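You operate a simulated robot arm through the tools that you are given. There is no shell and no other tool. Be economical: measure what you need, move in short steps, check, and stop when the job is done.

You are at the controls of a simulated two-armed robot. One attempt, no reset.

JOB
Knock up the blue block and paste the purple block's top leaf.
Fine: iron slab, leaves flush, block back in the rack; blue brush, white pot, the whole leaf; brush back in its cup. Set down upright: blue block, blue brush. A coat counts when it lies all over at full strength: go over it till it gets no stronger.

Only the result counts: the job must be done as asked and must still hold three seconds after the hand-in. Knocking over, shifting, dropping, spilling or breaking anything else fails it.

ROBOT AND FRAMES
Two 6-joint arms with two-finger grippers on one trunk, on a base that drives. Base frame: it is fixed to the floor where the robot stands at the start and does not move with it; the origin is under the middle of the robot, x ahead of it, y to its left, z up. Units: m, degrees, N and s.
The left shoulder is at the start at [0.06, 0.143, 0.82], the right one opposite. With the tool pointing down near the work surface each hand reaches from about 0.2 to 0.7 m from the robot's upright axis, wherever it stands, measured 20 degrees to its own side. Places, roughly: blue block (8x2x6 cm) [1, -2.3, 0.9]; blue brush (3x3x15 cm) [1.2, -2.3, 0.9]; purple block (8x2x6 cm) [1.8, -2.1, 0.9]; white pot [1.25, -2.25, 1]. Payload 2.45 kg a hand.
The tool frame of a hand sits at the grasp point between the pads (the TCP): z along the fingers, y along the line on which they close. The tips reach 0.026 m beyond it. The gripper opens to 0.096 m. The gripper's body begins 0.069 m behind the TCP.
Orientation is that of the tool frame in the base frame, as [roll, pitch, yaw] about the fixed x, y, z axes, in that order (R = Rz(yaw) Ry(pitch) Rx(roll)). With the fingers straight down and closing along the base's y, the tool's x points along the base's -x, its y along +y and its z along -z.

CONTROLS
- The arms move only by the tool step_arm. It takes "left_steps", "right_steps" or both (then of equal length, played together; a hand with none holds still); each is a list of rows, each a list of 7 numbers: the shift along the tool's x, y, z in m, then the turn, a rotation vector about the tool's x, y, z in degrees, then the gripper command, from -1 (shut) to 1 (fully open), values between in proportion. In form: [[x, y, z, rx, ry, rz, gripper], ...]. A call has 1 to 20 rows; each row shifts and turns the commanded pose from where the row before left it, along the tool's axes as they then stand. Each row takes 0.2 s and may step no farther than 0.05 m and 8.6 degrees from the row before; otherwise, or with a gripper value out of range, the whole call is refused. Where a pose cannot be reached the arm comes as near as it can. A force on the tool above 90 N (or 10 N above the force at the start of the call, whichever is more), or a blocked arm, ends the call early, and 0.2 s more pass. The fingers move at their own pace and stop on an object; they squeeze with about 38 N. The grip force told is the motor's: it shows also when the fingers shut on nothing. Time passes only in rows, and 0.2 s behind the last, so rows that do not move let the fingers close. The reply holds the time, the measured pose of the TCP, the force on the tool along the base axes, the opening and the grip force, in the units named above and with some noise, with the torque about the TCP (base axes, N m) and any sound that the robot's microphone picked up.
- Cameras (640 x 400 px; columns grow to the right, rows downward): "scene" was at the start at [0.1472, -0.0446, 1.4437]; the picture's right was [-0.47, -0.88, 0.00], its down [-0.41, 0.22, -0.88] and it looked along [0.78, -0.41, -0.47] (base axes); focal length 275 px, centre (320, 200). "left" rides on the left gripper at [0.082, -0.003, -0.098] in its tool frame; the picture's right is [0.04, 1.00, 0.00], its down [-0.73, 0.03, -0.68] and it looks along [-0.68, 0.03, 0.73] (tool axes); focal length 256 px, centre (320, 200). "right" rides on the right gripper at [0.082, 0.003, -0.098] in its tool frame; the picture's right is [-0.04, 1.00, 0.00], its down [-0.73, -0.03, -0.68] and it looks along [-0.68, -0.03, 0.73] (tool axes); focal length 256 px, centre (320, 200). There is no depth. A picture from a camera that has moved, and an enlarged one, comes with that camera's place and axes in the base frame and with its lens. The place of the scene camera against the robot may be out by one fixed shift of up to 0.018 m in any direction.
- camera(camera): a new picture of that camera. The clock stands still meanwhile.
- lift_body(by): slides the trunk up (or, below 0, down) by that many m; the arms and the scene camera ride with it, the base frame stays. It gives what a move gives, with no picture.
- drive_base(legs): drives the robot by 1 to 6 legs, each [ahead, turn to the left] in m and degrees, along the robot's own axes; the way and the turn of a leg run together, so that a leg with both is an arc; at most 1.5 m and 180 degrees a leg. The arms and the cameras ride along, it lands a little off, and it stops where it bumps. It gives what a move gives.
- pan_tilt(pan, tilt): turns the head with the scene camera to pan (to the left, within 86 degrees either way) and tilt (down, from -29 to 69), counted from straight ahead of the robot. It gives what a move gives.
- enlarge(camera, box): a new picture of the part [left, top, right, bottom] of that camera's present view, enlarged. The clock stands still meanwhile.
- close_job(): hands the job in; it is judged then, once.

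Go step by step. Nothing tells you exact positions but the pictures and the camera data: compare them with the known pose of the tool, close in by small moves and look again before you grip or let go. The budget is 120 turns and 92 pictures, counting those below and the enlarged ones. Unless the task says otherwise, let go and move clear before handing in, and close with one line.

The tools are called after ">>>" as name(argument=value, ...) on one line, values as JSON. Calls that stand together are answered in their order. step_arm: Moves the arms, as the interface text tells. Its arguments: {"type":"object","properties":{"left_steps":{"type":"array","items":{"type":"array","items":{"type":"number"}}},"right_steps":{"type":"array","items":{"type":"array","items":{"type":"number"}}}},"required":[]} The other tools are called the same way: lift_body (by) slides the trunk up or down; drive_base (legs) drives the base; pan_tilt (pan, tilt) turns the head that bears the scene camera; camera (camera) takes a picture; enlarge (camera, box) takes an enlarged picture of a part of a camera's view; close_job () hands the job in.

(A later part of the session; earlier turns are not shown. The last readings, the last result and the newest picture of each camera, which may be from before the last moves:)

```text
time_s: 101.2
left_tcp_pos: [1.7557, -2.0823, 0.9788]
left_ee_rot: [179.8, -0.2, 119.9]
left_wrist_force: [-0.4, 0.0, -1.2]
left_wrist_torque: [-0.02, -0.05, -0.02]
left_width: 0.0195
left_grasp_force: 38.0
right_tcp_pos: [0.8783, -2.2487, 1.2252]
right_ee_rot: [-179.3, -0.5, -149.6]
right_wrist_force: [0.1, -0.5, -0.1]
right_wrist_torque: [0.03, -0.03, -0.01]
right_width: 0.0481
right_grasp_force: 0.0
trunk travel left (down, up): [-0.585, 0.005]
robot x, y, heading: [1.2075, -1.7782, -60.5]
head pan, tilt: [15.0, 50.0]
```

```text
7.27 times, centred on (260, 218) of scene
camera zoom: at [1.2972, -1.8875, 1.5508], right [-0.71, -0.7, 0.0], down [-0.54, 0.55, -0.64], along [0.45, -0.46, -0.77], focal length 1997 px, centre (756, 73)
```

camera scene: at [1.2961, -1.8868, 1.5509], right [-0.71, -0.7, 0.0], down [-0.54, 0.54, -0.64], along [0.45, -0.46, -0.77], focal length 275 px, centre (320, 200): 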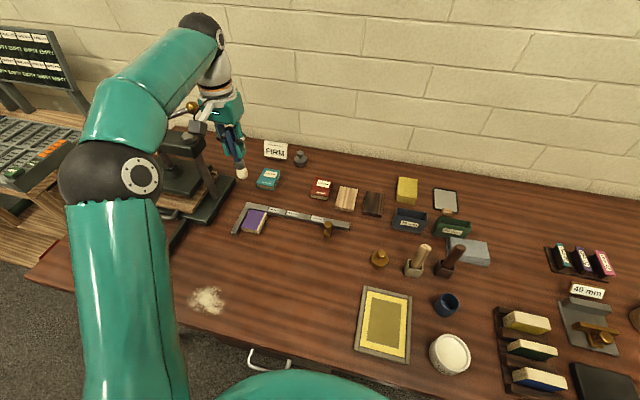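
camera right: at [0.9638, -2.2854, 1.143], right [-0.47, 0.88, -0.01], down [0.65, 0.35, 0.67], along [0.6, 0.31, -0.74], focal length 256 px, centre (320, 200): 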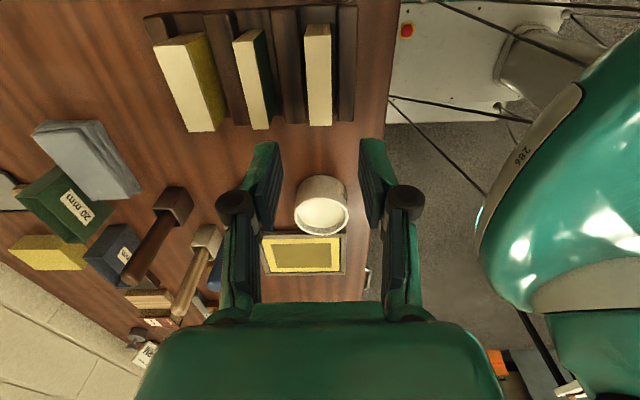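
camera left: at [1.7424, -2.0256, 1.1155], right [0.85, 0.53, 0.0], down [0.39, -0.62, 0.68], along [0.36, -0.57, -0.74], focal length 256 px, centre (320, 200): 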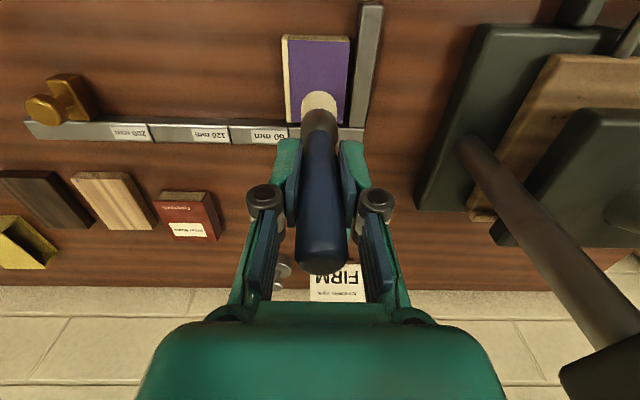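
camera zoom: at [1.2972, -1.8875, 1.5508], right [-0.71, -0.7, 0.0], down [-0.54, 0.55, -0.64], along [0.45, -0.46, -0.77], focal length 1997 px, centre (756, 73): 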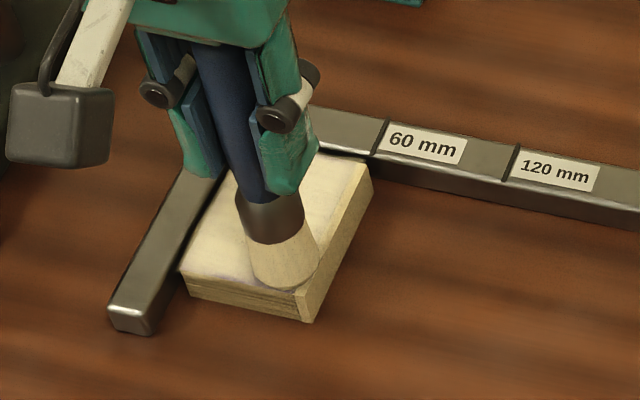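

It is nearly all covered, with only a faint purple trace along the near edge. Contact went slack at the end, so I press 1.5 mm lower, extend the lanes a few millimetres and do a second full pass.

>>> step_arm(left_steps=[[0.004, 0, 0.0015, 0, 0, 0, -1], [0, 0.013, 0, 0, 0, 0, -1], [0, 0.014, 0, 0, 0, 0, -1], [0, 0.013, 0, 0, 0, 0, -1], [-0.022, 0, 0, 0, 0, 0, -1], [-0.022, 0, 0, 0, 0, 0, -1], [-0.021, 0, 0, 0, 0, 0, -1], [0, -0.013, 0, 0, 0, 0, -1], [0.022, 0, 0, 0, 0, 0, -1], [0.022, 0, 0, 0, 0, 0, -1], [0.021, 0, 0, 0, 0, 0, -1], [0, -0.014, 0, 0, 0, 0, -1], [-0.022, 0, 0, 0, 0, 0, -1], [-0.022, 0, 0, 0, 0, 0, -1], [-0.021, 0, 0, 0, 0, 0, -1], [0, -0.013, 0, 0, 0, 0, -1], [0.022, 0, 0, 0, 0, 0, -1], [0.022, 0, 0, 0, 0, 0, -1], [0.021, 0, 0, 0, 0, 0, -1], [0, 0, 0, 0, 0, 0, -1]])

>>> step_arm(left_steps=[[0, 0, -0.04, 0, 0, 0, -1], [0, 0, -0.03, 0, 0, 0, -1], [0, 0, -0.03, 0, 0, 0, -1], [-0.04, 0, 0, 0, 0, 0, -1], [-0.03, 0, 0, 0, 0, 0, -1], [0, 0, 0, 0, 0, 0, -1]])

>>> enlarge(camera="scene", box=[225, 190, 295, 245])

>>> enlarge(camera="left", box=[240, 0, 400, 110])

```text
time_s: 105.4
left_tcp_pos: [1.7532, -2.0781, 0.977]
left_ee_rot: [179.7, 0.0, 120.0]
left_wrist_force: [0.2, -2.0, 9.2]
left_wrist_torque: [-0.19, -0.12, 0.0]
left_width: 0.0197
left_grasp_force: 38.2
right_tcp_pos: [0.8793, -2.2473, 1.2251]
right_ee_rot: [-179.2, -0.3, -149.6]
right_wrist_force: [-0.2, 0.4, -0.1]
right_wrist_torque: [0.0, 0.0, -0.02]
right_width: 0.0481
right_grasp_force: 0.1
trunk travel left (down, up): [-0.585, 0.005]
robot x, y, heading: [1.2068, -1.7804, -60.5]
head pan, tilt: [15.0, 50.0]
```

```text
time_s: 106.8
left_tcp_pos: [1.7886, -2.1372, 1.0774]
left_ee_rot: [179.8, -0.2, 119.9]
left_wrist_force: [0.1, -0.1, -0.1]
left_wrist_torque: [-0.01, 0.0, -0.04]
left_width: 0.0197
left_grasp_force: 38.5
right_tcp_pos: [0.8788, -2.2472, 1.2252]
right_ee_rot: [-179.3, -0.5, -149.7]
right_wrist_force: [0.1, 0.3, -0.2]
right_wrist_torque: [0.0, 0.01, 0.01]
right_width: 0.0477
right_grasp_force: 0.1
trunk travel left (down, up): [-0.585, 0.005]
robot x, y, heading: [1.2046, -1.7788, -60.3]
head pan, tilt: [15.0, 50.0]
```

```text
7.27 times, centred on (260, 218) of scene
camera zoom: at [1.2971, -1.8867, 1.5509], right [-0.71, -0.7, 0.0], down [-0.54, 0.54, -0.64], along [0.45, -0.46, -0.77], focal length 1997 px, centre (756, 73)
```

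zoom: 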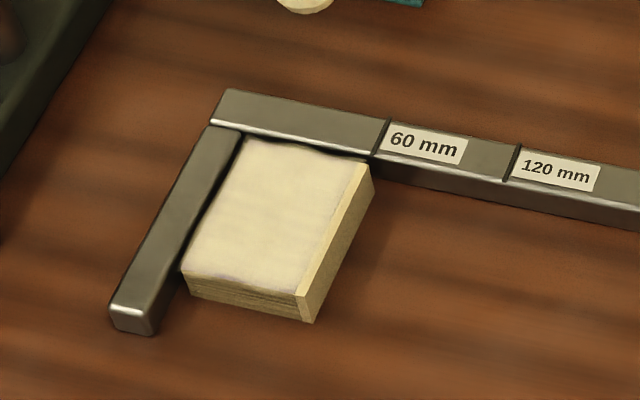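

```text
3.64 times, centred on (320, 55) of left
camera zoom: at [1.7453, -2.0692, 1.1751], right [0.85, 0.53, 0.0], down [0.39, -0.62, 0.68], along [0.36, -0.57, -0.74], focal length 931 px, centre (320, 727)
```

zoom: 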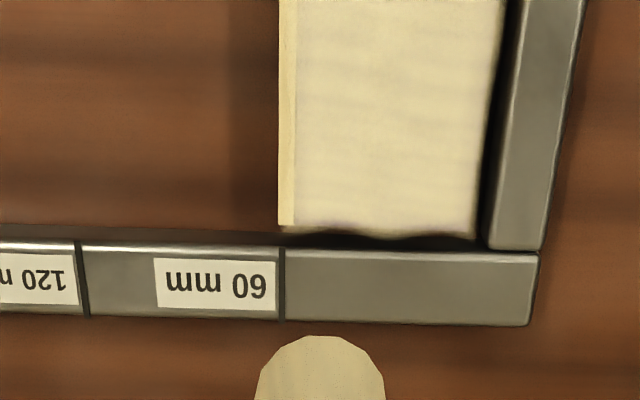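

The leaf is pale all over, with only hairline traces at two edges. I make a third pass around the perimeter and over the middle to be sure of full strength.

>>> step_arm(left_steps=[[0.04, 0, 0, 0, 0, 0, -1], [0, 0, 0.04, 0, 0, 0, -1], [0, 0, 0.04, 0, 0, 0, -1], [0, 0, 0.0205, 0, 0, 0, -1], [-0.018, 0, 0, 0, 0, 0, -1], [-0.019, 0, 0, 0, 0, 0, -1], [0, 0.021, 0, 0, 0, 0, -1], [0, 0.021, 0, 0, 0, 0, -1], [0.023, 0, 0, 0, 0, 0, -1], [0.023, 0, 0, 0, 0, 0, -1], [0.022, 0, 0, 0, 0, 0, -1], [0, -0.022, 0, 0, 0, 0, -1], [0, -0.022, 0, 0, 0, 0, -1], [-0.023, 0, 0, 0, 0, 0, -1], [-0.023, 0, 0, 0, 0, 0, -1], [-0.022, 0, 0, 0, 0, 0, -1], [0, 0.014, 0, 0, 0, 0, -1], [0.023, 0, 0, 0, 0, 0, -1], [0.023, 0, 0, 0, 0, 0, -1], [0.022, 0, 0, 0, 0, 0, -1]])

>>> step_arm(left_steps=[[0, 0.016, 0, 0, 0, 0, -1], [-0.023, 0, 0, 0, 0, 0, -1], [-0.023, 0, 0, 0, 0, 0, -1], [-0.022, 0, 0, 0, 0, 0, -1], [0, -0.016, 0, 0, 0, 0, -1], [0, 0, 0, 0, 0, 0, -1], [0, 0, -0.04, 0, 0, 0, -1], [0, 0, -0.03, 0, 0, 0, -1], [0, 0, -0.03, 0, 0, 0, -1], [-0.04, 0, 0, 0, 0, 0, -1], [0, 0, 0, 0, 0, 0, -1]])

>>> enlarge(camera="scene", box=[225, 190, 295, 245])

>>> enlarge(camera="left", box=[240, 0, 400, 110])

```text
time_s: 111.0
left_tcp_pos: [1.7647, -2.0706, 0.9761]
left_ee_rot: [179.8, 0.2, 120.0]
left_wrist_force: [1.9, -3.8, 13.4]
left_wrist_torque: [-0.42, -0.21, 0.02]
left_width: 0.0197
left_grasp_force: 38.3
right_tcp_pos: [0.8783, -2.2472, 1.2253]
right_ee_rot: [-179.2, -0.4, -149.5]
right_wrist_force: [0.4, -0.3, 0.1]
right_wrist_torque: [0.01, 0.01, 0.03]
right_width: 0.0479
right_grasp_force: 0.0
trunk travel left (down, up): [-0.585, 0.005]
robot x, y, heading: [1.2093, -1.7779, -60.2]
head pan, tilt: [15.0, 50.0]
```

```text
time_s: 113.4
left_tcp_pos: [1.8138, -2.1631, 1.0774]
left_ee_rot: [179.9, 0.0, 119.9]
left_wrist_force: [0.3, 0.0, 0.5]
left_wrist_torque: [-0.07, -0.05, 0.03]
left_width: 0.0197
left_grasp_force: 37.8
right_tcp_pos: [0.8769, -2.2441, 1.2265]
right_ee_rot: [-179.2, -0.5, -149.6]
right_wrist_force: [-0.7, 1.4, 0.3]
right_wrist_torque: [-0.07, -0.03, -0.01]
right_width: 0.0478
right_grasp_force: 0.1
trunk travel left (down, up): [-0.585, 0.005]
robot x, y, heading: [1.207, -1.7771, -60.2]
head pan, tilt: [15.0, 50.0]
```

```text
7.27 times, centred on (260, 218) of scene
camera zoom: at [1.2951, -1.8833, 1.5513], right [-0.71, -0.7, 0.0], down [-0.54, 0.54, -0.64], along [0.45, -0.46, -0.76], focal length 1997 px, centre (756, 73)
```

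zoom: 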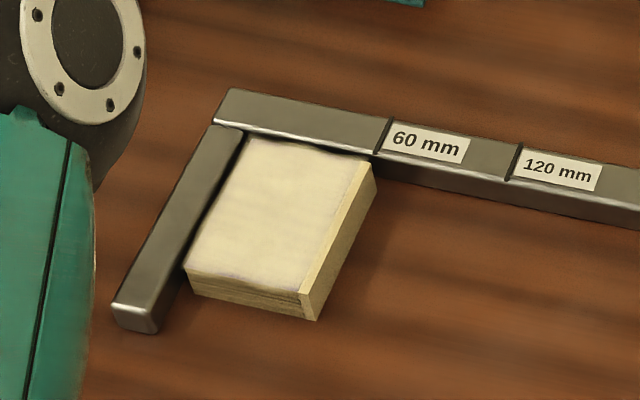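

```text
3.64 times, centred on (320, 55) of left
camera zoom: at [1.7709, -2.0934, 1.176], right [0.85, 0.53, 0.0], down [0.39, -0.62, 0.68], along [0.36, -0.57, -0.73], focal length 931 px, centre (320, 727)
```

zoom: 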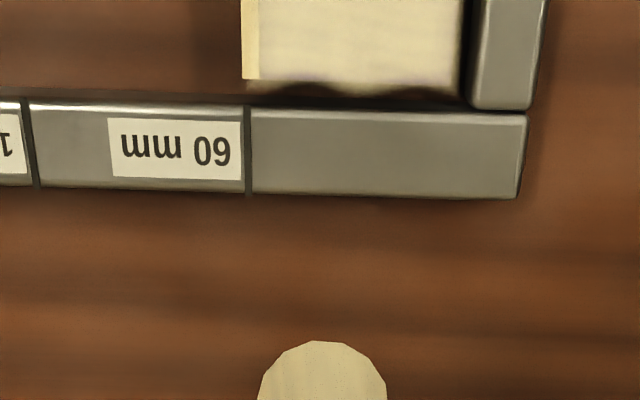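

I zoom in hard on the edges to judge whether any purple is left.

>>> enlarge(camera="scene", box=[240, 205, 272, 237])

>>> enlarge(camera="left", box=[295, 0, 365, 40])

```text
12.50 times, centred on (256, 221) of scene
camera zoom: at [1.2951, -1.8833, 1.5513], right [-0.71, -0.7, 0.0], down [-0.54, 0.54, -0.64], along [0.45, -0.46, -0.76], focal length 3432 px, centre (1120, -62)
```

zoom: 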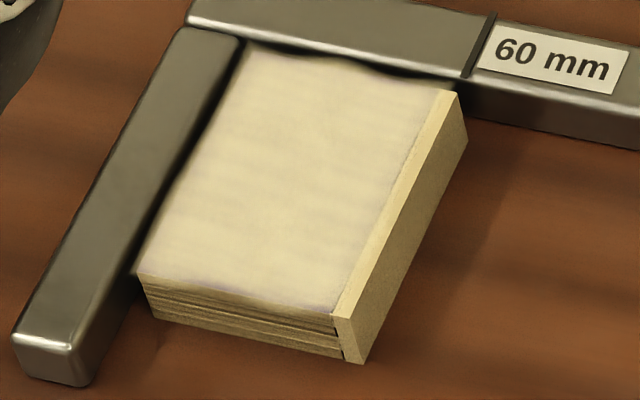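

```text
9.14 times, centred on (330, 20) of left
camera zoom: at [1.7709, -2.0934, 1.176], right [0.85, 0.53, 0.0], down [0.39, -0.62, 0.68], along [0.36, -0.57, -0.73], focal length 2340 px, centre (229, 1846)
```

zoom: 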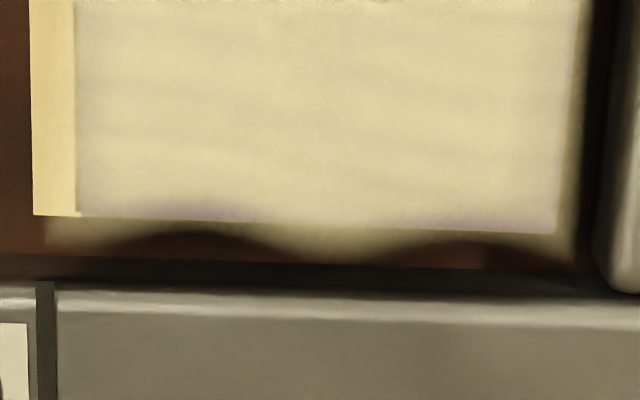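

The coat is full in the middle, with thin weak strips remaining at the near and far edges. I go around the edges again, slowly, in two rounds.

>>> step_arm(left_steps=[[0.05, 0, 0, 0, 0, 0, -1], [0.05, 0, 0, 0, 0, 0, -1], [0, 0, 0.04, 0, 0, 0, -1], [0, 0, 0.04, 0, 0, 0, -1], [0, 0, 0.0205, 0, 0, 0, -1], [0.01, 0, 0, 0, 0, 0, -1], [0, -0.014, 0, 0, 0, 0, -1], [0, 0.011, 0, 0, 0, 0, -1], [0, 0.011, 0, 0, 0, 0, -1], [0, 0.011, 0, 0, 0, 0, -1], [0, 0.011, 0, 0, 0, 0, -1], [-0.023, 0, 0, 0, 0, 0, -1], [-0.023, 0, 0, 0, 0, 0, -1], [-0.021, 0, 0, 0, 0, 0, -1], [0, -0.011, 0, 0, 0, 0, -1], [0, -0.011, 0, 0, 0, 0, -1], [0, -0.011, 0, 0, 0, 0, -1], [0, -0.011, 0, 0, 0, 0, -1], [0.023, 0, 0, 0, 0, 0, -1], [0.022, 0, 0, 0, 0, 0, -1]])

>>> step_arm(left_steps=[[0.022, 0, 0, 0, 0, 0, -1], [0, 0.011, 0, 0, 0, 0, -1], [0, 0.011, 0, 0, 0, 0, -1], [0, 0.011, 0, 0, 0, 0, -1], [0, 0.011, 0, 0, 0, 0, -1], [-0.022, 0, 0, 0, 0, 0, -1], [-0.022, 0, 0, 0, 0, 0, -1], [-0.023, 0, 0, 0, 0, 0, -1], [0, -0.011, 0, 0, 0, 0, -1], [0, -0.011, 0, 0, 0, 0, -1], [0, -0.011, 0, 0, 0, 0, -1], [0, -0.011, 0, 0, 0, 0, -1], [0, 0, -0.04, 0, 0, 0, -1], [0, 0, -0.03, 0, 0, 0, -1], [0, 0, -0.03, 0, 0, 0, -1], [-0.04, 0, 0, 0, 0, 0, -1], [0, 0, 0, 0, 0, 0, -1]])

>>> enlarge(camera="scene", box=[240, 205, 272, 237])

>>> enlarge(camera="left", box=[295, 0, 365, 40])

```text
time_s: 117.6
left_tcp_pos: [1.7617, -2.0934, 0.976]
left_ee_rot: [179.8, 0.0, 120.0]
left_wrist_force: [1.6, -2.7, 13.6]
left_wrist_torque: [-0.29, -0.16, 0.0]
left_width: 0.0195
left_grasp_force: 38.1
right_tcp_pos: [0.8785, -2.2458, 1.2251]
right_ee_rot: [-179.3, -0.5, -149.6]
right_wrist_force: [-0.7, 0.4, 0.0]
right_wrist_torque: [-0.02, 0.04, 0.0]
right_width: 0.0479
right_grasp_force: 0.0
trunk travel left (down, up): [-0.585, 0.005]
robot x, y, heading: [1.2084, -1.7758, -60.4]
head pan, tilt: [15.0, 50.0]
```

```text
time_s: 121.2
left_tcp_pos: [1.8032, -2.1676, 1.0762]
left_ee_rot: [179.8, 0.0, 119.9]
left_wrist_force: [0.0, 1.4, 0.6]
left_wrist_torque: [-0.04, 0.02, -0.03]
left_width: 0.0195
left_grasp_force: 38.4
right_tcp_pos: [0.8776, -2.2444, 1.226]
right_ee_rot: [-179.2, -0.4, -149.7]
right_wrist_force: [-0.1, 1.6, -0.8]
right_wrist_torque: [-0.02, -0.04, 0.03]
right_width: 0.0478
right_grasp_force: 0.1
trunk travel left (down, up): [-0.585, 0.005]
robot x, y, heading: [1.2051, -1.7787, -60.2]
head pan, tilt: [15.0, 50.0]
```

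```text
12.50 times, centred on (256, 221) of scene
camera zoom: at [1.2956, -1.8841, 1.5512], right [-0.71, -0.7, 0.0], down [-0.54, 0.54, -0.64], along [0.45, -0.46, -0.76], focal length 3432 px, centre (1120, -62)
```

zoom: 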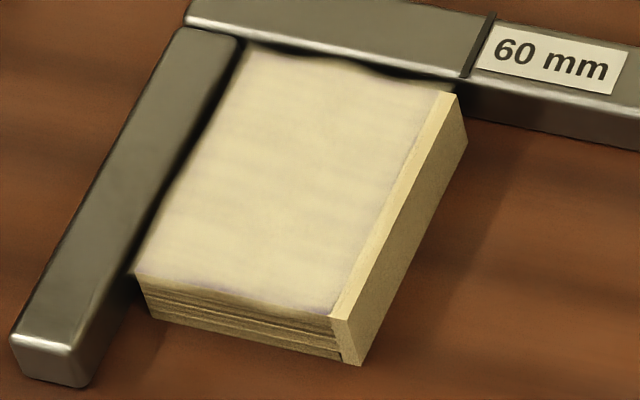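

```text
9.14 times, centred on (330, 20) of left
camera zoom: at [1.7585, -2.1, 1.1742], right [0.85, 0.53, 0.0], down [0.39, -0.62, 0.68], along [0.36, -0.57, -0.73], focal length 2340 px, centre (229, 1846)
```

zoom: 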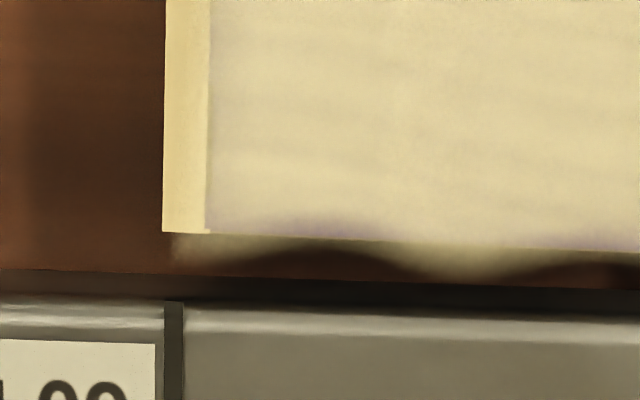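

Two extra rounds changed nothing, so either the coat is complete or the brush has run dry. To be certain I reload the brush: I raise it, return to the carry pose and turn to the pot.

>>> step_arm(left_steps=[[0, 0, -0.045, 0, 0, 0, -1], [0, 0, -0.045, 0, 0, 0, -1], [0.029, -0.038, 0, 0, 0, 0, -1], [0.029, -0.038, 0, 0, 0, 0, -1], [0.029, -0.038, 0, 0, 0, 0, -1], [0.029, -0.038, 0, 0, 0, 0, -1], [0.029, -0.038, 0, 0, 0, 0, -1], [0.029, -0.038, 0, 0, 0, 0, -1], [0.029, -0.038, 0, 0, 0, 0, -1], [0.026, -0.039, 0, 0, 0, 0, -1], [0, 0, 0, 0, 0, -6.5, -1], [0, 0, 0, 0, 0, -6.5, -1], [0, 0, 0, 0, 0, -6.5, -1], [0, 0, 0, 0, 0, 0, -1]])

>>> drive_base(legs=[[0, -35.3]])

>>> camera(camera="left")

```text
time_s: 124.2
left_tcp_pos: [1.4081, -2.1088, 1.1441]
left_ee_rot: [179.7, 0.1, 139.6]
left_wrist_force: [-0.2, -0.3, -0.3]
left_wrist_torque: [0.03, 0.02, -0.02]
left_width: 0.0195
left_grasp_force: 38.0
left hand out of reach, approached as far as the arm can: row 1, 2
right_tcp_pos: [0.8781, -2.2468, 1.2252]
right_ee_rot: [-179.3, -0.6, -149.5]
right_wrist_force: [-0.4, 0.0, 1.0]
right_wrist_torque: [0.03, -0.02, -0.02]
right_width: 0.0482
right_grasp_force: 0.0
trunk travel left (down, up): [-0.585, 0.005]
robot x, y, heading: [1.206, -1.7788, -60.3]
head pan, tilt: [15.0, 50.0]
```

```text
time_s: 126.5
left_tcp_pos: [1.1803, -2.1625, 1.1438]
left_ee_rot: [179.7, 0.0, 104.3]
left_wrist_force: [-0.2, 0.6, -1.6]
left_wrist_torque: [0.0, -0.02, 0.03]
left_width: 0.0196
left_grasp_force: 38.0
right_tcp_pos: [0.667, -1.9715, 1.2262]
right_ee_rot: [-179.3, -0.5, 175.4]
right_wrist_force: [-0.4, -0.5, -0.1]
right_wrist_torque: [-0.02, -0.06, -0.04]
right_width: 0.0481
right_grasp_force: 0.1
trunk travel left (down, up): [-0.585, 0.005]
robot x, y, heading: [1.2239, -1.7763, -95.5]
head pan, tilt: [15.0, 50.0]
```

```text
28 pictures are left
camera left: at [1.157, -2.0843, 1.242], right [0.96, 0.29, 0.0], down [0.21, -0.7, 0.68], along [0.2, -0.65, -0.73], focal length 256 px, centre (320, 200)
```

left: 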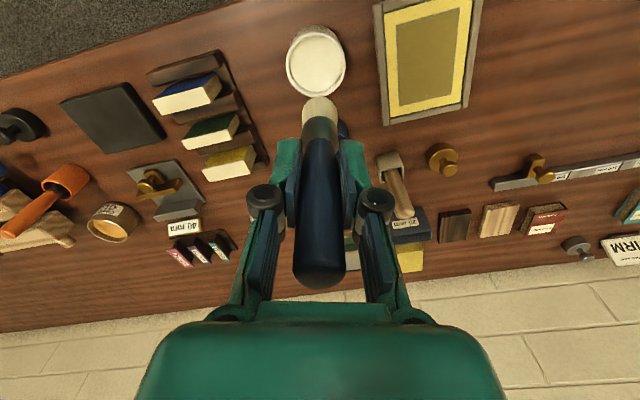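

The pot is 1 cm further from me than the brush. I centre and dip again.

>>> step_arm(left_steps=[[-0.0095, -0.004, 0, 0, 0, 0, -1], [0, 0, 0.045, 0, 0, 0, -1], [0, 0, 0.045, 0, 0, 0, -1], [0, 0, 0.04, 0, 0, 0, -1], [0, 0, 0.008, 0, 0, 0, -1], [0, 0, 0.004, 0, 0, 0, -1], [0, 0, 0, 0, 0, 0, -1], [0, 0, 0, 0, 0, 0, -1]])

>>> camera(camera="left")

```text
time_s: 128.3
left_tcp_pos: [1.1794, -2.1726, 1.004]
left_ee_rot: [179.7, -0.1, 104.3]
left_wrist_force: [0.2, 0.1, -1.2]
left_wrist_torque: [0.02, -0.01, 0.03]
left_width: 0.0194
left_grasp_force: 37.6
right_tcp_pos: [0.668, -1.9717, 1.226]
right_ee_rot: [-179.3, -0.4, 175.4]
right_wrist_force: [-0.1, 0.6, 0.7]
right_wrist_torque: [0.01, -0.02, -0.02]
right_width: 0.0481
right_grasp_force: 0.0
trunk travel left (down, up): [-0.585, 0.005]
robot x, y, heading: [1.2242, -1.7787, -95.6]
head pan, tilt: [15.0, 50.0]
```

```text
27 pictures are left
camera left: at [1.1559, -2.0952, 1.1003], right [0.96, 0.29, 0.0], down [0.21, -0.7, 0.68], along [0.2, -0.65, -0.73], focal length 256 px, centre (320, 200)
```

left: 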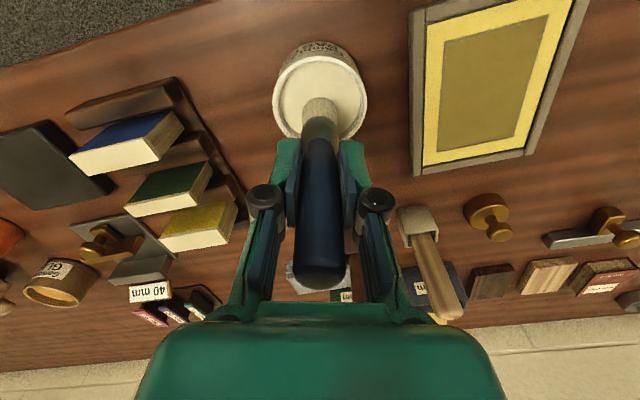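

No contact yet, so I lower slowly until the bristles meet the paste.

>>> step_arm(left_steps=[[0, 0, 0.004, 0, 0, 0, -1], [0, 0, 0.004, 0, 0, 0, -1], [0, 0, 0.003, 0, 0, 0, -1], [0, 0, 0.002, 0, 0, 0, -1], [0, 0, 0, 0, 0, 0, -1], [0, 0, 0, 0, 0, 0, -1]])

```text
time_s: 129.7
left_tcp_pos: [1.1801, -2.1705, 0.9916]
left_ee_rot: [179.8, 0.2, 104.3]
left_wrist_force: [0.1, -1.6, 31.2]
left_wrist_torque: [-0.25, 0.03, 0.01]
left_width: 0.0196
left_grasp_force: 37.9
right_tcp_pos: [0.6683, -1.97, 1.2268]
right_ee_rot: [-179.2, -0.5, 175.3]
right_wrist_force: [0.2, 0.7, -0.4]
right_wrist_torque: [-0.02, 0.02, -0.02]
right_width: 0.048
right_grasp_force: 0.1
trunk travel left (down, up): [-0.585, 0.005]
robot x, y, heading: [1.2245, -1.7741, -95.4]
head pan, tilt: [15.0, 50.0]
```

The brush is dipped. I lift out and turn back to the purple block.

>>> step_arm(left_steps=[[0, 0, -0.04, 0, 0, 0, -1], [0, 0, -0.045, 0, 0, 0, -1], [0, 0, -0.045, 0, 0, 0, -1], [0, 0, -0.025, 0, 0, 0, -1], [0, 0, 0, 0, 0, 0, -1]])

>>> drive_base(legs=[[0, 35.3]])

>>> step_arm(left_steps=[[0, 0, 0, 0, 0, 6.5, -1], [0, 0, 0, 0, 0, 6.5, -1], [0, 0, 0, 0, 0, 6.5, -1], [-0.02, 0.04, 0, 0, 0, 0, -1], [-0.02, 0.04, 0, 0, 0, 0, -1], [-0.02, 0.04, 0, 0, 0, 0, -1], [-0.02, 0.04, 0, 0, 0, 0, -1], [-0.02, 0.04, 0, 0, 0, 0, -1], [-0.02, 0.04, 0, 0, 0, 0, -1], [-0.02, 0.04, 0, 0, 0, 0, -1], [-0.018, 0.039, 0, 0, 0, 0, -1], [0, 0, 0, 0, 0, 0, -1]])

```text
time_s: 130.9
left_tcp_pos: [1.1806, -2.1695, 1.1456]
left_ee_rot: [179.7, -0.2, 104.3]
left_wrist_force: [0.0, -0.2, -1.1]
left_wrist_torque: [0.02, -0.03, 0.0]
left_width: 0.0192
left_grasp_force: 37.8
right_tcp_pos: [0.6695, -1.9712, 1.2259]
right_ee_rot: [-179.4, -0.5, 175.4]
right_wrist_force: [-0.2, -0.3, -0.2]
right_wrist_torque: [0.05, 0.04, 0.04]
right_width: 0.0479
right_grasp_force: 0.1
trunk travel left (down, up): [-0.585, 0.005]
robot x, y, heading: [1.2271, -1.7785, -95.4]
head pan, tilt: [15.0, 50.0]
```

```text
time_s: 133.2
left_tcp_pos: [1.4193, -2.1225, 1.1446]
left_ee_rot: [179.8, -0.1, 140.2]
left_wrist_force: [-0.1, -0.6, 0.2]
left_wrist_torque: [0.01, 0.02, 0.02]
left_width: 0.0193
left_grasp_force: 37.5
right_tcp_pos: [0.8883, -2.2607, 1.2258]
right_ee_rot: [-179.4, -0.5, -148.9]
right_wrist_force: [-0.5, 0.0, 0.3]
right_wrist_torque: [-0.01, -0.04, 0.01]
right_width: 0.0481
right_grasp_force: 0.0
trunk travel left (down, up): [-0.585, 0.005]
robot x, y, heading: [1.2051, -1.7863, -60.0]
head pan, tilt: [15.0, 50.0]
```

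```text
time_s: 135.8
left_tcp_pos: [1.7745, -2.0952, 1.1492]
left_ee_rot: [179.7, -0.1, 120.7]
left_wrist_force: [0.5, -0.4, -0.1]
left_wrist_torque: [0.0, -0.03, 0.05]
left_width: 0.0189
left_grasp_force: 38.4
right_tcp_pos: [0.8867, -2.2611, 1.2267]
right_ee_rot: [-179.3, -0.4, -148.9]
right_wrist_force: [-0.6, -1.1, 0.8]
right_wrist_torque: [0.0, -0.02, 0.03]
right_width: 0.0481
right_grasp_force: 0.1
trunk travel left (down, up): [-0.585, 0.005]
robot x, y, heading: [1.2106, -1.7884, -59.9]
head pan, tilt: [15.0, 50.0]
```

I align over the leaf, lower part way and check.

>>> step_arm(left_steps=[[-0.003, 0.0106, 0, 0, 0, 0, -1], [0, 0, 0.045, 0, 0, 0, -1], [0, 0, 0.045, 0, 0, 0, -1], [0, 0, 0.035, 0, 0, 0, -1], [0, 0, 0, 0, 0, 0, -1]])

>>> camera(camera="left")

```text
time_s: 137.0
left_tcp_pos: [1.7869, -2.0915, 1.022]
left_ee_rot: [179.7, -0.2, 120.8]
left_wrist_force: [0.2, 0.0, 0.2]
left_wrist_torque: [0.02, 0.01, 0.01]
left_width: 0.0192
left_grasp_force: 37.9
right_tcp_pos: [0.8877, -2.2615, 1.2266]
right_ee_rot: [-179.2, -0.4, -148.9]
right_wrist_force: [-0.3, 0.1, -0.4]
right_wrist_torque: [0.02, -0.01, -0.01]
right_width: 0.0481
right_grasp_force: 0.0
trunk travel left (down, up): [-0.585, 0.005]
robot x, y, heading: [1.2101, -1.7886, -60.2]
head pan, tilt: [15.0, 50.0]
```

```text
26 pictures are left
camera left: at [1.7419, -2.0249, 1.1198], right [0.84, 0.54, 0.0], down [0.4, -0.62, 0.68], along [0.37, -0.57, -0.74], focal length 256 px, centre (320, 200)
```

left: 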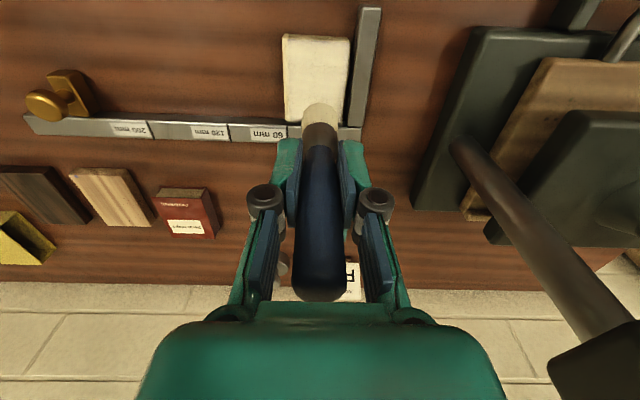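

>>> step_arm(left_steps=[[0, 0, 0.03, 0, 0, 0, -1], [0, 0, 0.01, 0, 0, 0, -1], [0, 0, 0.006, 0, 0, 0, -1], [0, 0, 0.004, 0, 0, 0, -1], [0, 0, 0, 0, 0, 0, -1]])

```text
time_s: 138.2
left_tcp_pos: [1.7854, -2.0907, 0.9715]
left_ee_rot: [179.8, -0.2, 120.7]
left_wrist_force: [-1.0, -0.9, -1.2]
left_wrist_torque: [-0.01, 0.01, 0.0]
left_width: 0.0191
left_grasp_force: 38.6
right_tcp_pos: [0.8872, -2.2618, 1.2283]
right_ee_rot: [-179.3, -0.4, -148.9]
right_wrist_force: [0.3, -0.4, 0.0]
right_wrist_torque: [0.02, -0.02, 0.0]
right_width: 0.0478
right_grasp_force: 0.1
trunk travel left (down, up): [-0.585, 0.005]
robot x, y, heading: [1.2135, -1.7897, -60.2]
head pan, tilt: [15.0, 50.0]
```

>>> step_arm(left_steps=[[0, 0, 0.003, 0, 0, 0, -1], [0, 0, 0.002, 0, 0, 0, -1], [0, 0, 0, 0, 0, 0, -1]])

```text
time_s: 139.0
left_tcp_pos: [1.7856, -2.0907, 0.9716]
left_ee_rot: [179.7, 0.3, 120.7]
left_wrist_force: [0.9, -0.8, 22.3]
left_wrist_torque: [-0.09, -0.07, 0.0]
left_width: 0.0192
left_grasp_force: 38.1
right_tcp_pos: [0.8855, -2.2606, 1.2257]
right_ee_rot: [-179.1, -0.4, -148.8]
right_wrist_force: [-0.3, -0.1, -0.2]
right_wrist_torque: [-0.02, -0.01, 0.0]
right_width: 0.0478
right_grasp_force: 0.1
trunk travel left (down, up): [-0.585, 0.005]
robot x, y, heading: [1.2111, -1.7881, -60.2]
head pan, tilt: [15.0, 50.0]
```

There is contact. I do a full pass in four lanes, then the near and far edges.

>>> step_arm(left_steps=[[0.016, 0, -0.001, 0, 0, 0, -1], [0.016, 0, 0, 0, 0, 0, -1], [0, 0.011, 0, 0, 0, 0, -1], [0, 0.011, 0, 0, 0, 0, -1], [-0.022, 0, 0, 0, 0, 0, -1], [-0.022, 0, 0, 0, 0, 0, -1], [-0.022, 0, 0, 0, 0, 0, -1], [0, -0.015, 0, 0, 0, 0, -1], [0.022, 0, 0, 0, 0, 0, -1], [0.022, 0, 0, 0, 0, 0, -1], [0.022, 0, 0, 0, 0, 0, -1], [0, -0.014, 0, 0, 0, 0, -1], [-0.022, 0, 0, 0, 0, 0, -1], [-0.022, 0, 0, 0, 0, 0, -1], [-0.022, 0, 0, 0, 0, 0, -1], [0, -0.015, 0, 0, 0, 0, -1], [0.022, 0, 0, 0, 0, 0, -1], [0.022, 0, 0, 0, 0, 0, -1], [0.022, 0, 0, 0, 0, 0, -1]])

>>> step_arm(left_steps=[[0, 0.011, 0, 0, 0, 0, -1], [0, 0.011, 0, 0, 0, 0, -1], [0, 0.011, 0, 0, 0, 0, -1], [0, 0.011, 0, 0, 0, 0, -1], [-0.022, 0, 0, 0, 0, 0, -1], [-0.022, 0, 0, 0, 0, 0, -1], [-0.022, 0, 0, 0, 0, 0, -1], [0, -0.011, 0, 0, 0, 0, -1], [0, -0.011, 0, 0, 0, 0, -1], [0, -0.011, 0, 0, 0, 0, -1], [0, -0.011, 0, 0, 0, 0, -1], [0.015, 0, 0, 0, 0, 0, -1], [0, 0, -0.04, 0, 0, 0, -1], [0, 0, -0.03, 0, 0, 0, -1], [0, 0, -0.03, 0, 0, 0, -1], [-0.045, 0, 0, 0, 0, 0, -1], [0, 0, 0, 0, 0, 0, -1]])

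>>> camera(camera="scene")

>>> enlarge(camera="left", box=[295, 0, 365, 40])

```text
time_s: 143.0
left_tcp_pos: [1.7493, -2.0748, 0.9688]
left_ee_rot: [179.8, 0.0, 120.7]
left_wrist_force: [1.6, -4.3, 14.6]
left_wrist_torque: [-0.51, -0.2, 0.01]
left_width: 0.019
left_grasp_force: 38.1
right_tcp_pos: [0.8859, -2.2603, 1.2258]
right_ee_rot: [-179.3, -0.5, -148.9]
right_wrist_force: [0.5, 1.2, 1.0]
right_wrist_torque: [-0.02, -0.06, 0.0]
right_width: 0.048
right_grasp_force: 0.1
trunk travel left (down, up): [-0.585, 0.005]
robot x, y, heading: [1.2059, -1.7853, -60.1]
head pan, tilt: [15.0, 50.0]
```

```text
time_s: 146.6
left_tcp_pos: [1.7984, -2.1575, 1.0681]
left_ee_rot: [179.7, -0.1, 120.8]
left_wrist_force: [-0.5, 0.8, -0.1]
left_wrist_torque: [-0.01, -0.01, -0.02]
left_width: 0.0191
left_grasp_force: 37.7
right_tcp_pos: [0.8863, -2.2588, 1.2271]
right_ee_rot: [-179.1, -0.5, -148.9]
right_wrist_force: [-0.7, -0.2, 0.6]
right_wrist_torque: [-0.04, -0.01, -0.01]
right_width: 0.048
right_grasp_force: 0.0
trunk travel left (down, up): [-0.585, 0.005]
robot x, y, heading: [1.2109, -1.7851, -60.1]
head pan, tilt: [15.0, 50.0]
```

```text
25 pictures are left
camera scene: at [1.2976, -1.8947, 1.5511], right [-0.71, -0.71, 0.0], down [-0.54, 0.54, -0.64], along [0.46, -0.46, -0.76], focal length 275 px, centre (320, 200)
```

scene: 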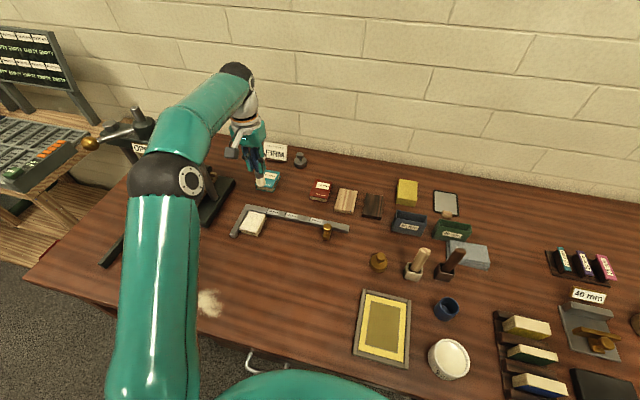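

```text
9.14 times, centred on (330, 20) of left
camera zoom: at [1.7538, -2.0899, 1.1662], right [0.84, 0.54, 0.0], down [0.4, -0.62, 0.68], along [0.37, -0.57, -0.73], focal length 2340 px, centre (229, 1846)
```

zoom: 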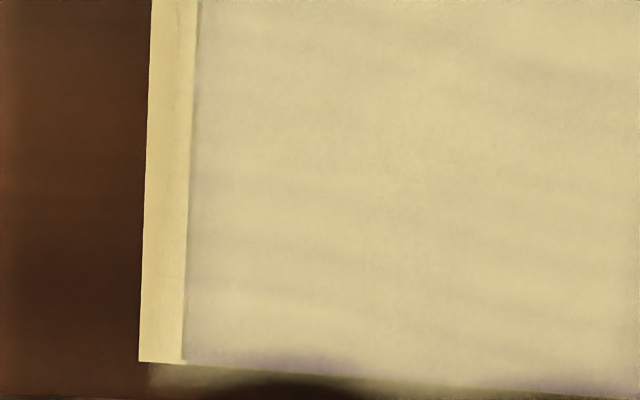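

The far-edge look is unchanged after a fresh load, so that is just how the coat's border is drawn. One last check of the near edge.

>>> enlarge(camera="scene", box=[238, 205, 270, 237])

```text
12.50 times, centred on (254, 221) of scene
camera zoom: at [1.2976, -1.8947, 1.5511], right [-0.71, -0.71, 0.0], down [-0.54, 0.54, -0.64], along [0.46, -0.46, -0.76], focal length 3432 px, centre (1145, -62)
```

zoom: 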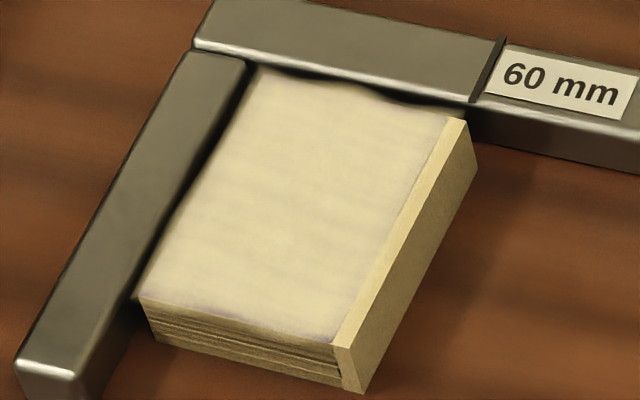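

The coat is complete and no longer changes. Now I return the brush: carry pose, turn to the cup and look.

>>> step_arm(left_steps=[[0.029, -0.038, -0.02, 0, 0, 0, -1], [0.029, -0.038, -0.02, 0, 0, 0, -1], [0.029, -0.038, -0.02, 0, 0, 0, -1], [0.029, -0.038, -0.02, 0, 0, 0, -1], [0.029, -0.038, -0.015, 0, 0, 0, -1], [0.029, -0.038, 0, 0, 0, 0, -1], [0.029, -0.038, 0, 0, 0, 0, -1], [0.023, -0.039, 0, 0, 0, 0, -1], [0, 0, 0, 0, 0, -6.5, -1], [0, 0, 0, 0, 0, -6.5, -1], [0, 0, 0, 0, 0, -6.5, -1], [0, 0, 0, 0, 0, 0, -1]])

>>> drive_base(legs=[[0, -35.3]])

```text
refused: row 1 steps farther than a row can; nothing moved
```

```text
time_s: 148.9
left_tcp_pos: [1.4751, -2.4321, 1.0662]
left_ee_rot: [179.8, -0.2, 85.3]
left_wrist_force: [-0.3, -0.6, -0.2]
left_wrist_torque: [0.0, 0.0, 0.0]
left_width: 0.0193
left_grasp_force: 38.2
right_tcp_pos: [0.6722, -1.9868, 1.2269]
right_ee_rot: [-179.3, -0.5, 175.7]
right_wrist_force: [-0.7, -0.6, 0.3]
right_wrist_torque: [0.05, 0.0, -0.01]
right_width: 0.0479
right_grasp_force: 0.1
trunk travel left (down, up): [-0.585, 0.005]
robot x, y, heading: [1.2357, -1.7884, -95.0]
head pan, tilt: [15.0, 50.0]
```

That arm call was refused, so the base turned with the hand still extended. I check that nothing was touched.

>>> camera(camera="left")

>>> camera(camera="scene")

```text
22 pictures are left
camera left: at [1.4783, -2.3512, 1.1646], right [1.0, -0.04, 0.0], down [-0.03, -0.74, 0.68], along [-0.03, -0.68, -0.74], focal length 256 px, centre (320, 200)
```

left: 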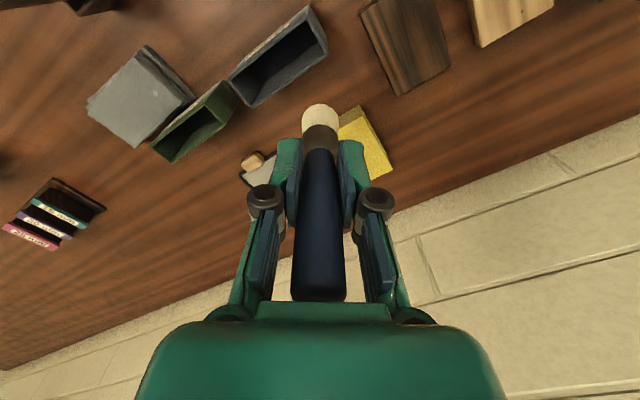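

```text
21 pictures are left
camera scene: at [1.2466, -1.9279, 1.5508], right [-0.99, -0.17, 0.0], down [-0.13, 0.76, -0.64], along [0.11, -0.63, -0.77], focal length 275 px, centre (320, 200)
```

scene: 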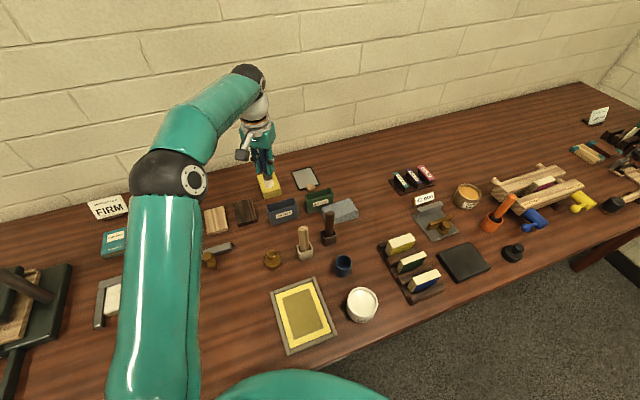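

Nothing was disturbed. I raise and move over the cup in smaller steps.

>>> step_arm(left_steps=[[0.03, 0, -0.025, 0, 0, 0, -1], [0.03, 0, -0.025, 0, 0, 0, -1], [0.03, 0, -0.025, 0, 0, 0, -1], [0.01, -0.042, 0, 0, 0, 0, -1], [0.01, -0.042, 0, 0, 0, 0, -1], [0.01, -0.042, 0, 0, 0, 0, -1], [0.01, -0.042, 0, 0, 0, 0, -1], [0.01, -0.042, 0, 0, 0, 0, -1], [0.01, -0.041, 0, 0, 0, 0, -1], [0, 0, 0, 0, 0, 0, -1], [0, 0, 0, 0, 0, 0, -1]])

>>> camera(camera="left")

>>> enlarge(camera="scene", box=[280, 190, 400, 300])

```text
time_s: 151.3
left_tcp_pos: [1.2375, -2.2622, 1.142]
left_ee_rot: [179.7, -0.1, 85.4]
left_wrist_force: [0.3, 0.2, -0.4]
left_wrist_torque: [0.0, 0.01, 0.01]
left_width: 0.0192
left_grasp_force: 38.1
right_tcp_pos: [0.6725, -1.9858, 1.2264]
right_ee_rot: [-179.3, -0.4, 175.8]
right_wrist_force: [-0.7, 0.0, 0.0]
right_wrist_torque: [0.01, -0.02, 0.03]
right_width: 0.048
right_grasp_force: 0.1
trunk travel left (down, up): [-0.585, 0.005]
robot x, y, heading: [1.2342, -1.7894, -95.3]
head pan, tilt: [15.0, 50.0]
```

```text
20 pictures are left
camera left: at [1.24, -2.1813, 1.2397], right [1.0, -0.04, 0.0], down [-0.03, -0.73, 0.68], along [-0.03, -0.68, -0.74], focal length 256 px, centre (320, 200)
```

left: 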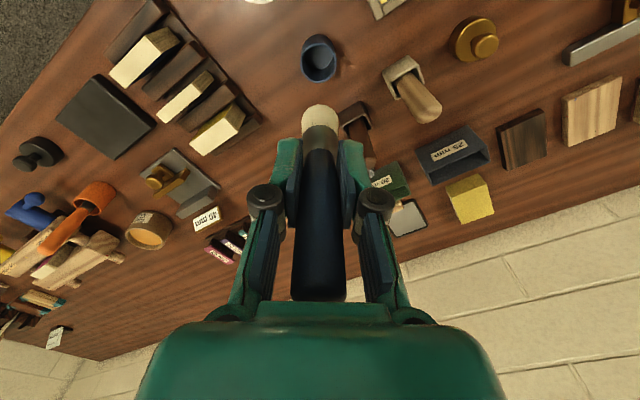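

```text
3.64 times, centred on (340, 245) of scene
camera zoom: at [1.2459, -1.9272, 1.5508], right [-0.99, -0.17, 0.0], down [-0.13, 0.76, -0.64], along [0.11, -0.63, -0.77], focal length 998 px, centre (247, 36)
```

zoom: 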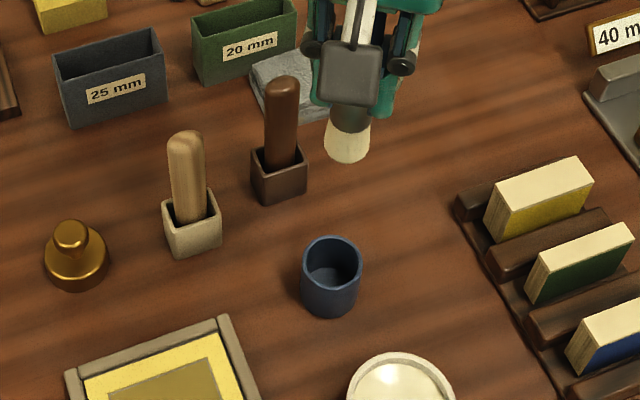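

The cup is nearly right below. I lower until the bristles are just above the rim and check alignment.

>>> step_arm(left_steps=[[0, 0, 0.04, 0, 0, 0, -1], [0, 0, 0.04, 0, 0, 0, -1], [0, 0, 0.03, 0, 0, 0, -1], [0, 0, 0, 0, 0, 0, -1]])

>>> enlarge(camera="left", box=[260, 40, 380, 140])

>>> enlarge(camera="scene", box=[310, 210, 380, 290])

```text
time_s: 152.3
left_tcp_pos: [1.2377, -2.2616, 1.0307]
left_ee_rot: [179.7, 0.0, 85.2]
left_wrist_force: [0.5, 0.1, -0.9]
left_wrist_torque: [-0.01, 0.01, -0.03]
left_width: 0.0191
left_grasp_force: 37.9
right_tcp_pos: [0.6718, -1.9878, 1.2275]
right_ee_rot: [-179.2, -0.6, 175.7]
right_wrist_force: [1.2, 0.2, -0.1]
right_wrist_torque: [-0.02, 0.02, -0.03]
right_width: 0.0479
right_grasp_force: 0.1
trunk travel left (down, up): [-0.585, 0.005]
robot x, y, heading: [1.2322, -1.7884, -95.4]
head pan, tilt: [15.0, 50.0]
```

```text
4.00 times, centred on (320, 90) of left
camera zoom: at [1.2412, -2.1813, 1.1298], right [1.0, -0.04, 0.0], down [-0.03, -0.73, 0.68], along [-0.03, -0.68, -0.74], focal length 1024 px, centre (320, 640)
```

zoom: 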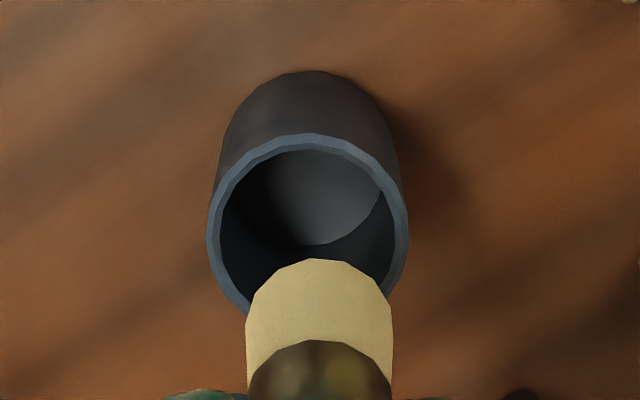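

```text
5.00 times, centred on (345, 250) of scene
camera zoom: at [1.2465, -1.9271, 1.5509], right [-0.99, -0.17, 0.0], down [-0.13, 0.76, -0.64], along [0.11, -0.63, -0.77], focal length 1373 px, centre (195, -50)
```

zoom: 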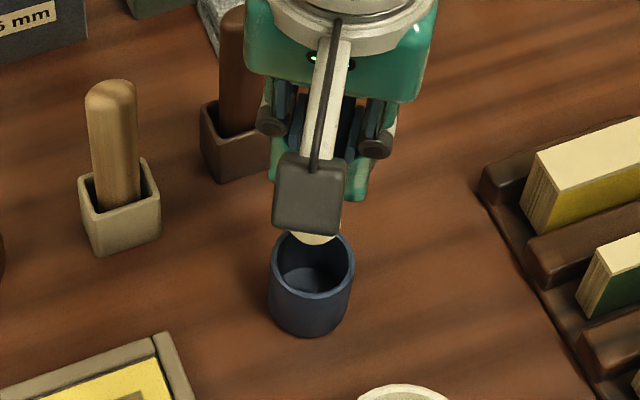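

The brush has tilted about 9° in my fingers, its tip leaning away from me. I turn the hand to bring the brush upright and check.

>>> step_arm(left_steps=[[0, 0, -0.01, 0, 0, 0, -1], [0, 0, 0, 0, 8.5, 0, -1], [0, 0, 0, 0, 0, 0, -1]])

>>> enlarge(camera="left", box=[240, 40, 400, 140])

>>> enlarge(camera="scene", box=[310, 210, 380, 290])

```text
time_s: 153.1
left_tcp_pos: [1.2368, -2.261, 1.0423]
left_ee_rot: [179.8, -8.8, 85.3]
left_wrist_force: [0.5, 1.1, 0.3]
left_wrist_torque: [0.02, -0.02, -0.01]
left_width: 0.0194
left_grasp_force: 37.4
right_tcp_pos: [0.6735, -1.9864, 1.2274]
right_ee_rot: [-179.2, -0.5, 175.7]
right_wrist_force: [-0.7, 0.2, 1.2]
right_wrist_torque: [-0.01, 0.0, 0.02]
right_width: 0.0477
right_grasp_force: 0.0
trunk travel left (down, up): [-0.585, 0.005]
robot x, y, heading: [1.2337, -1.7889, -95.3]
head pan, tilt: [15.0, 50.0]
```

```text
4.00 times, centred on (320, 90) of left
camera zoom: at [1.2393, -2.1953, 1.1513], right [1.0, -0.04, 0.01], down [-0.04, -0.83, 0.56], along [-0.02, -0.56, -0.83], focal length 1024 px, centre (320, 640)
```

zoom: 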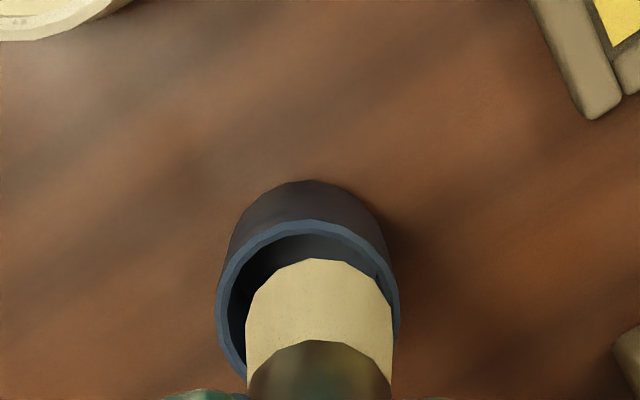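

```text
5.00 times, centred on (345, 250) of scene
camera zoom: at [1.2467, -1.926, 1.551], right [-0.99, -0.17, 0.0], down [-0.13, 0.76, -0.64], along [0.11, -0.63, -0.77], focal length 1373 px, centre (195, -50)
```

zoom: 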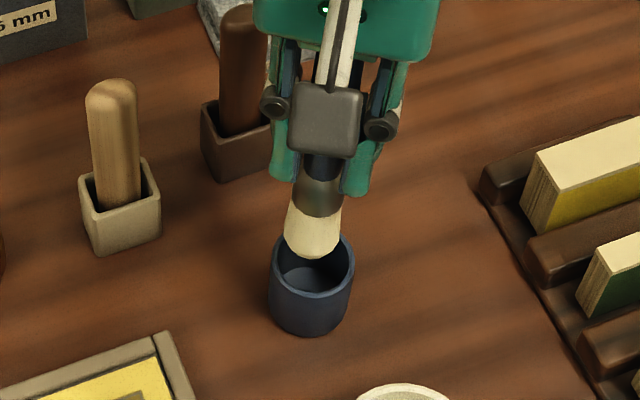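

The brush is upright now, and the cup centre is about 8 mm further forward and 3 mm right. I shift and lower to just inside the rim.

>>> step_arm(left_steps=[[-0.0079, -0.0023, -0.0012, 0, 0, 0, -1], [-0.0037, 0, 0.0247, 0, 0, 0, -1], [-0.0015, 0, 0.0099, 0, 0, 0, -1], [0, 0, 0, 0, 0, 0, -1]])

>>> enlarge(camera="left", box=[240, 40, 400, 140])

>>> enlarge(camera="scene", box=[310, 210, 380, 290])

```text
time_s: 154.1
left_tcp_pos: [1.2346, -2.2691, 1.0065]
left_ee_rot: [179.7, -8.7, 85.3]
left_wrist_force: [0.7, -0.1, 0.0]
left_wrist_torque: [-0.03, 0.01, -0.01]
left_width: 0.0193
left_grasp_force: 37.4
right_tcp_pos: [0.6728, -1.9856, 1.2271]
right_ee_rot: [-179.3, -0.4, 175.6]
right_wrist_force: [0.4, 0.2, 0.6]
right_wrist_torque: [0.0, -0.01, -0.02]
right_width: 0.048
right_grasp_force: 0.0
trunk travel left (down, up): [-0.585, 0.005]
robot x, y, heading: [1.2364, -1.7887, -95.5]
head pan, tilt: [15.0, 50.0]
```

```text
4.00 times, centred on (320, 90) of left
camera zoom: at [1.2363, -2.2032, 1.1149], right [1.0, -0.04, 0.01], down [-0.04, -0.83, 0.56], along [-0.02, -0.56, -0.83], focal length 1024 px, centre (320, 640)
```

zoom: 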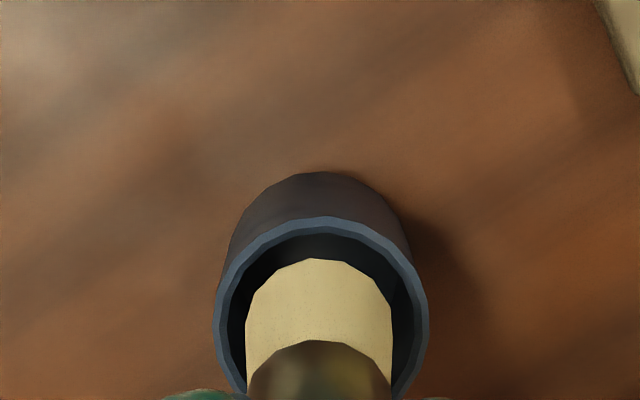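

```text
5.00 times, centred on (345, 250) of scene
camera zoom: at [1.2464, -1.9274, 1.5508], right [-0.99, -0.17, 0.0], down [-0.13, 0.76, -0.64], along [0.11, -0.63, -0.77], focal length 1373 px, centre (195, -50)
```

zoom: 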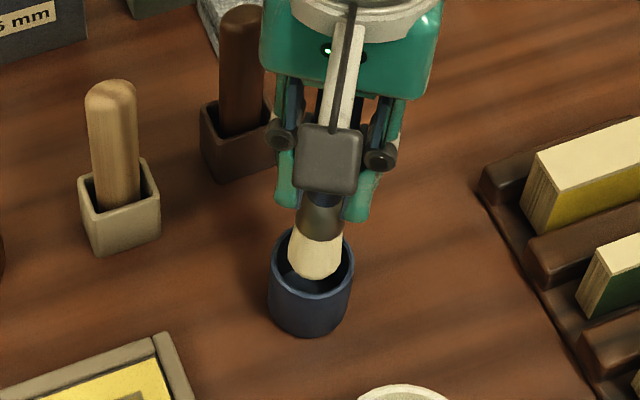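

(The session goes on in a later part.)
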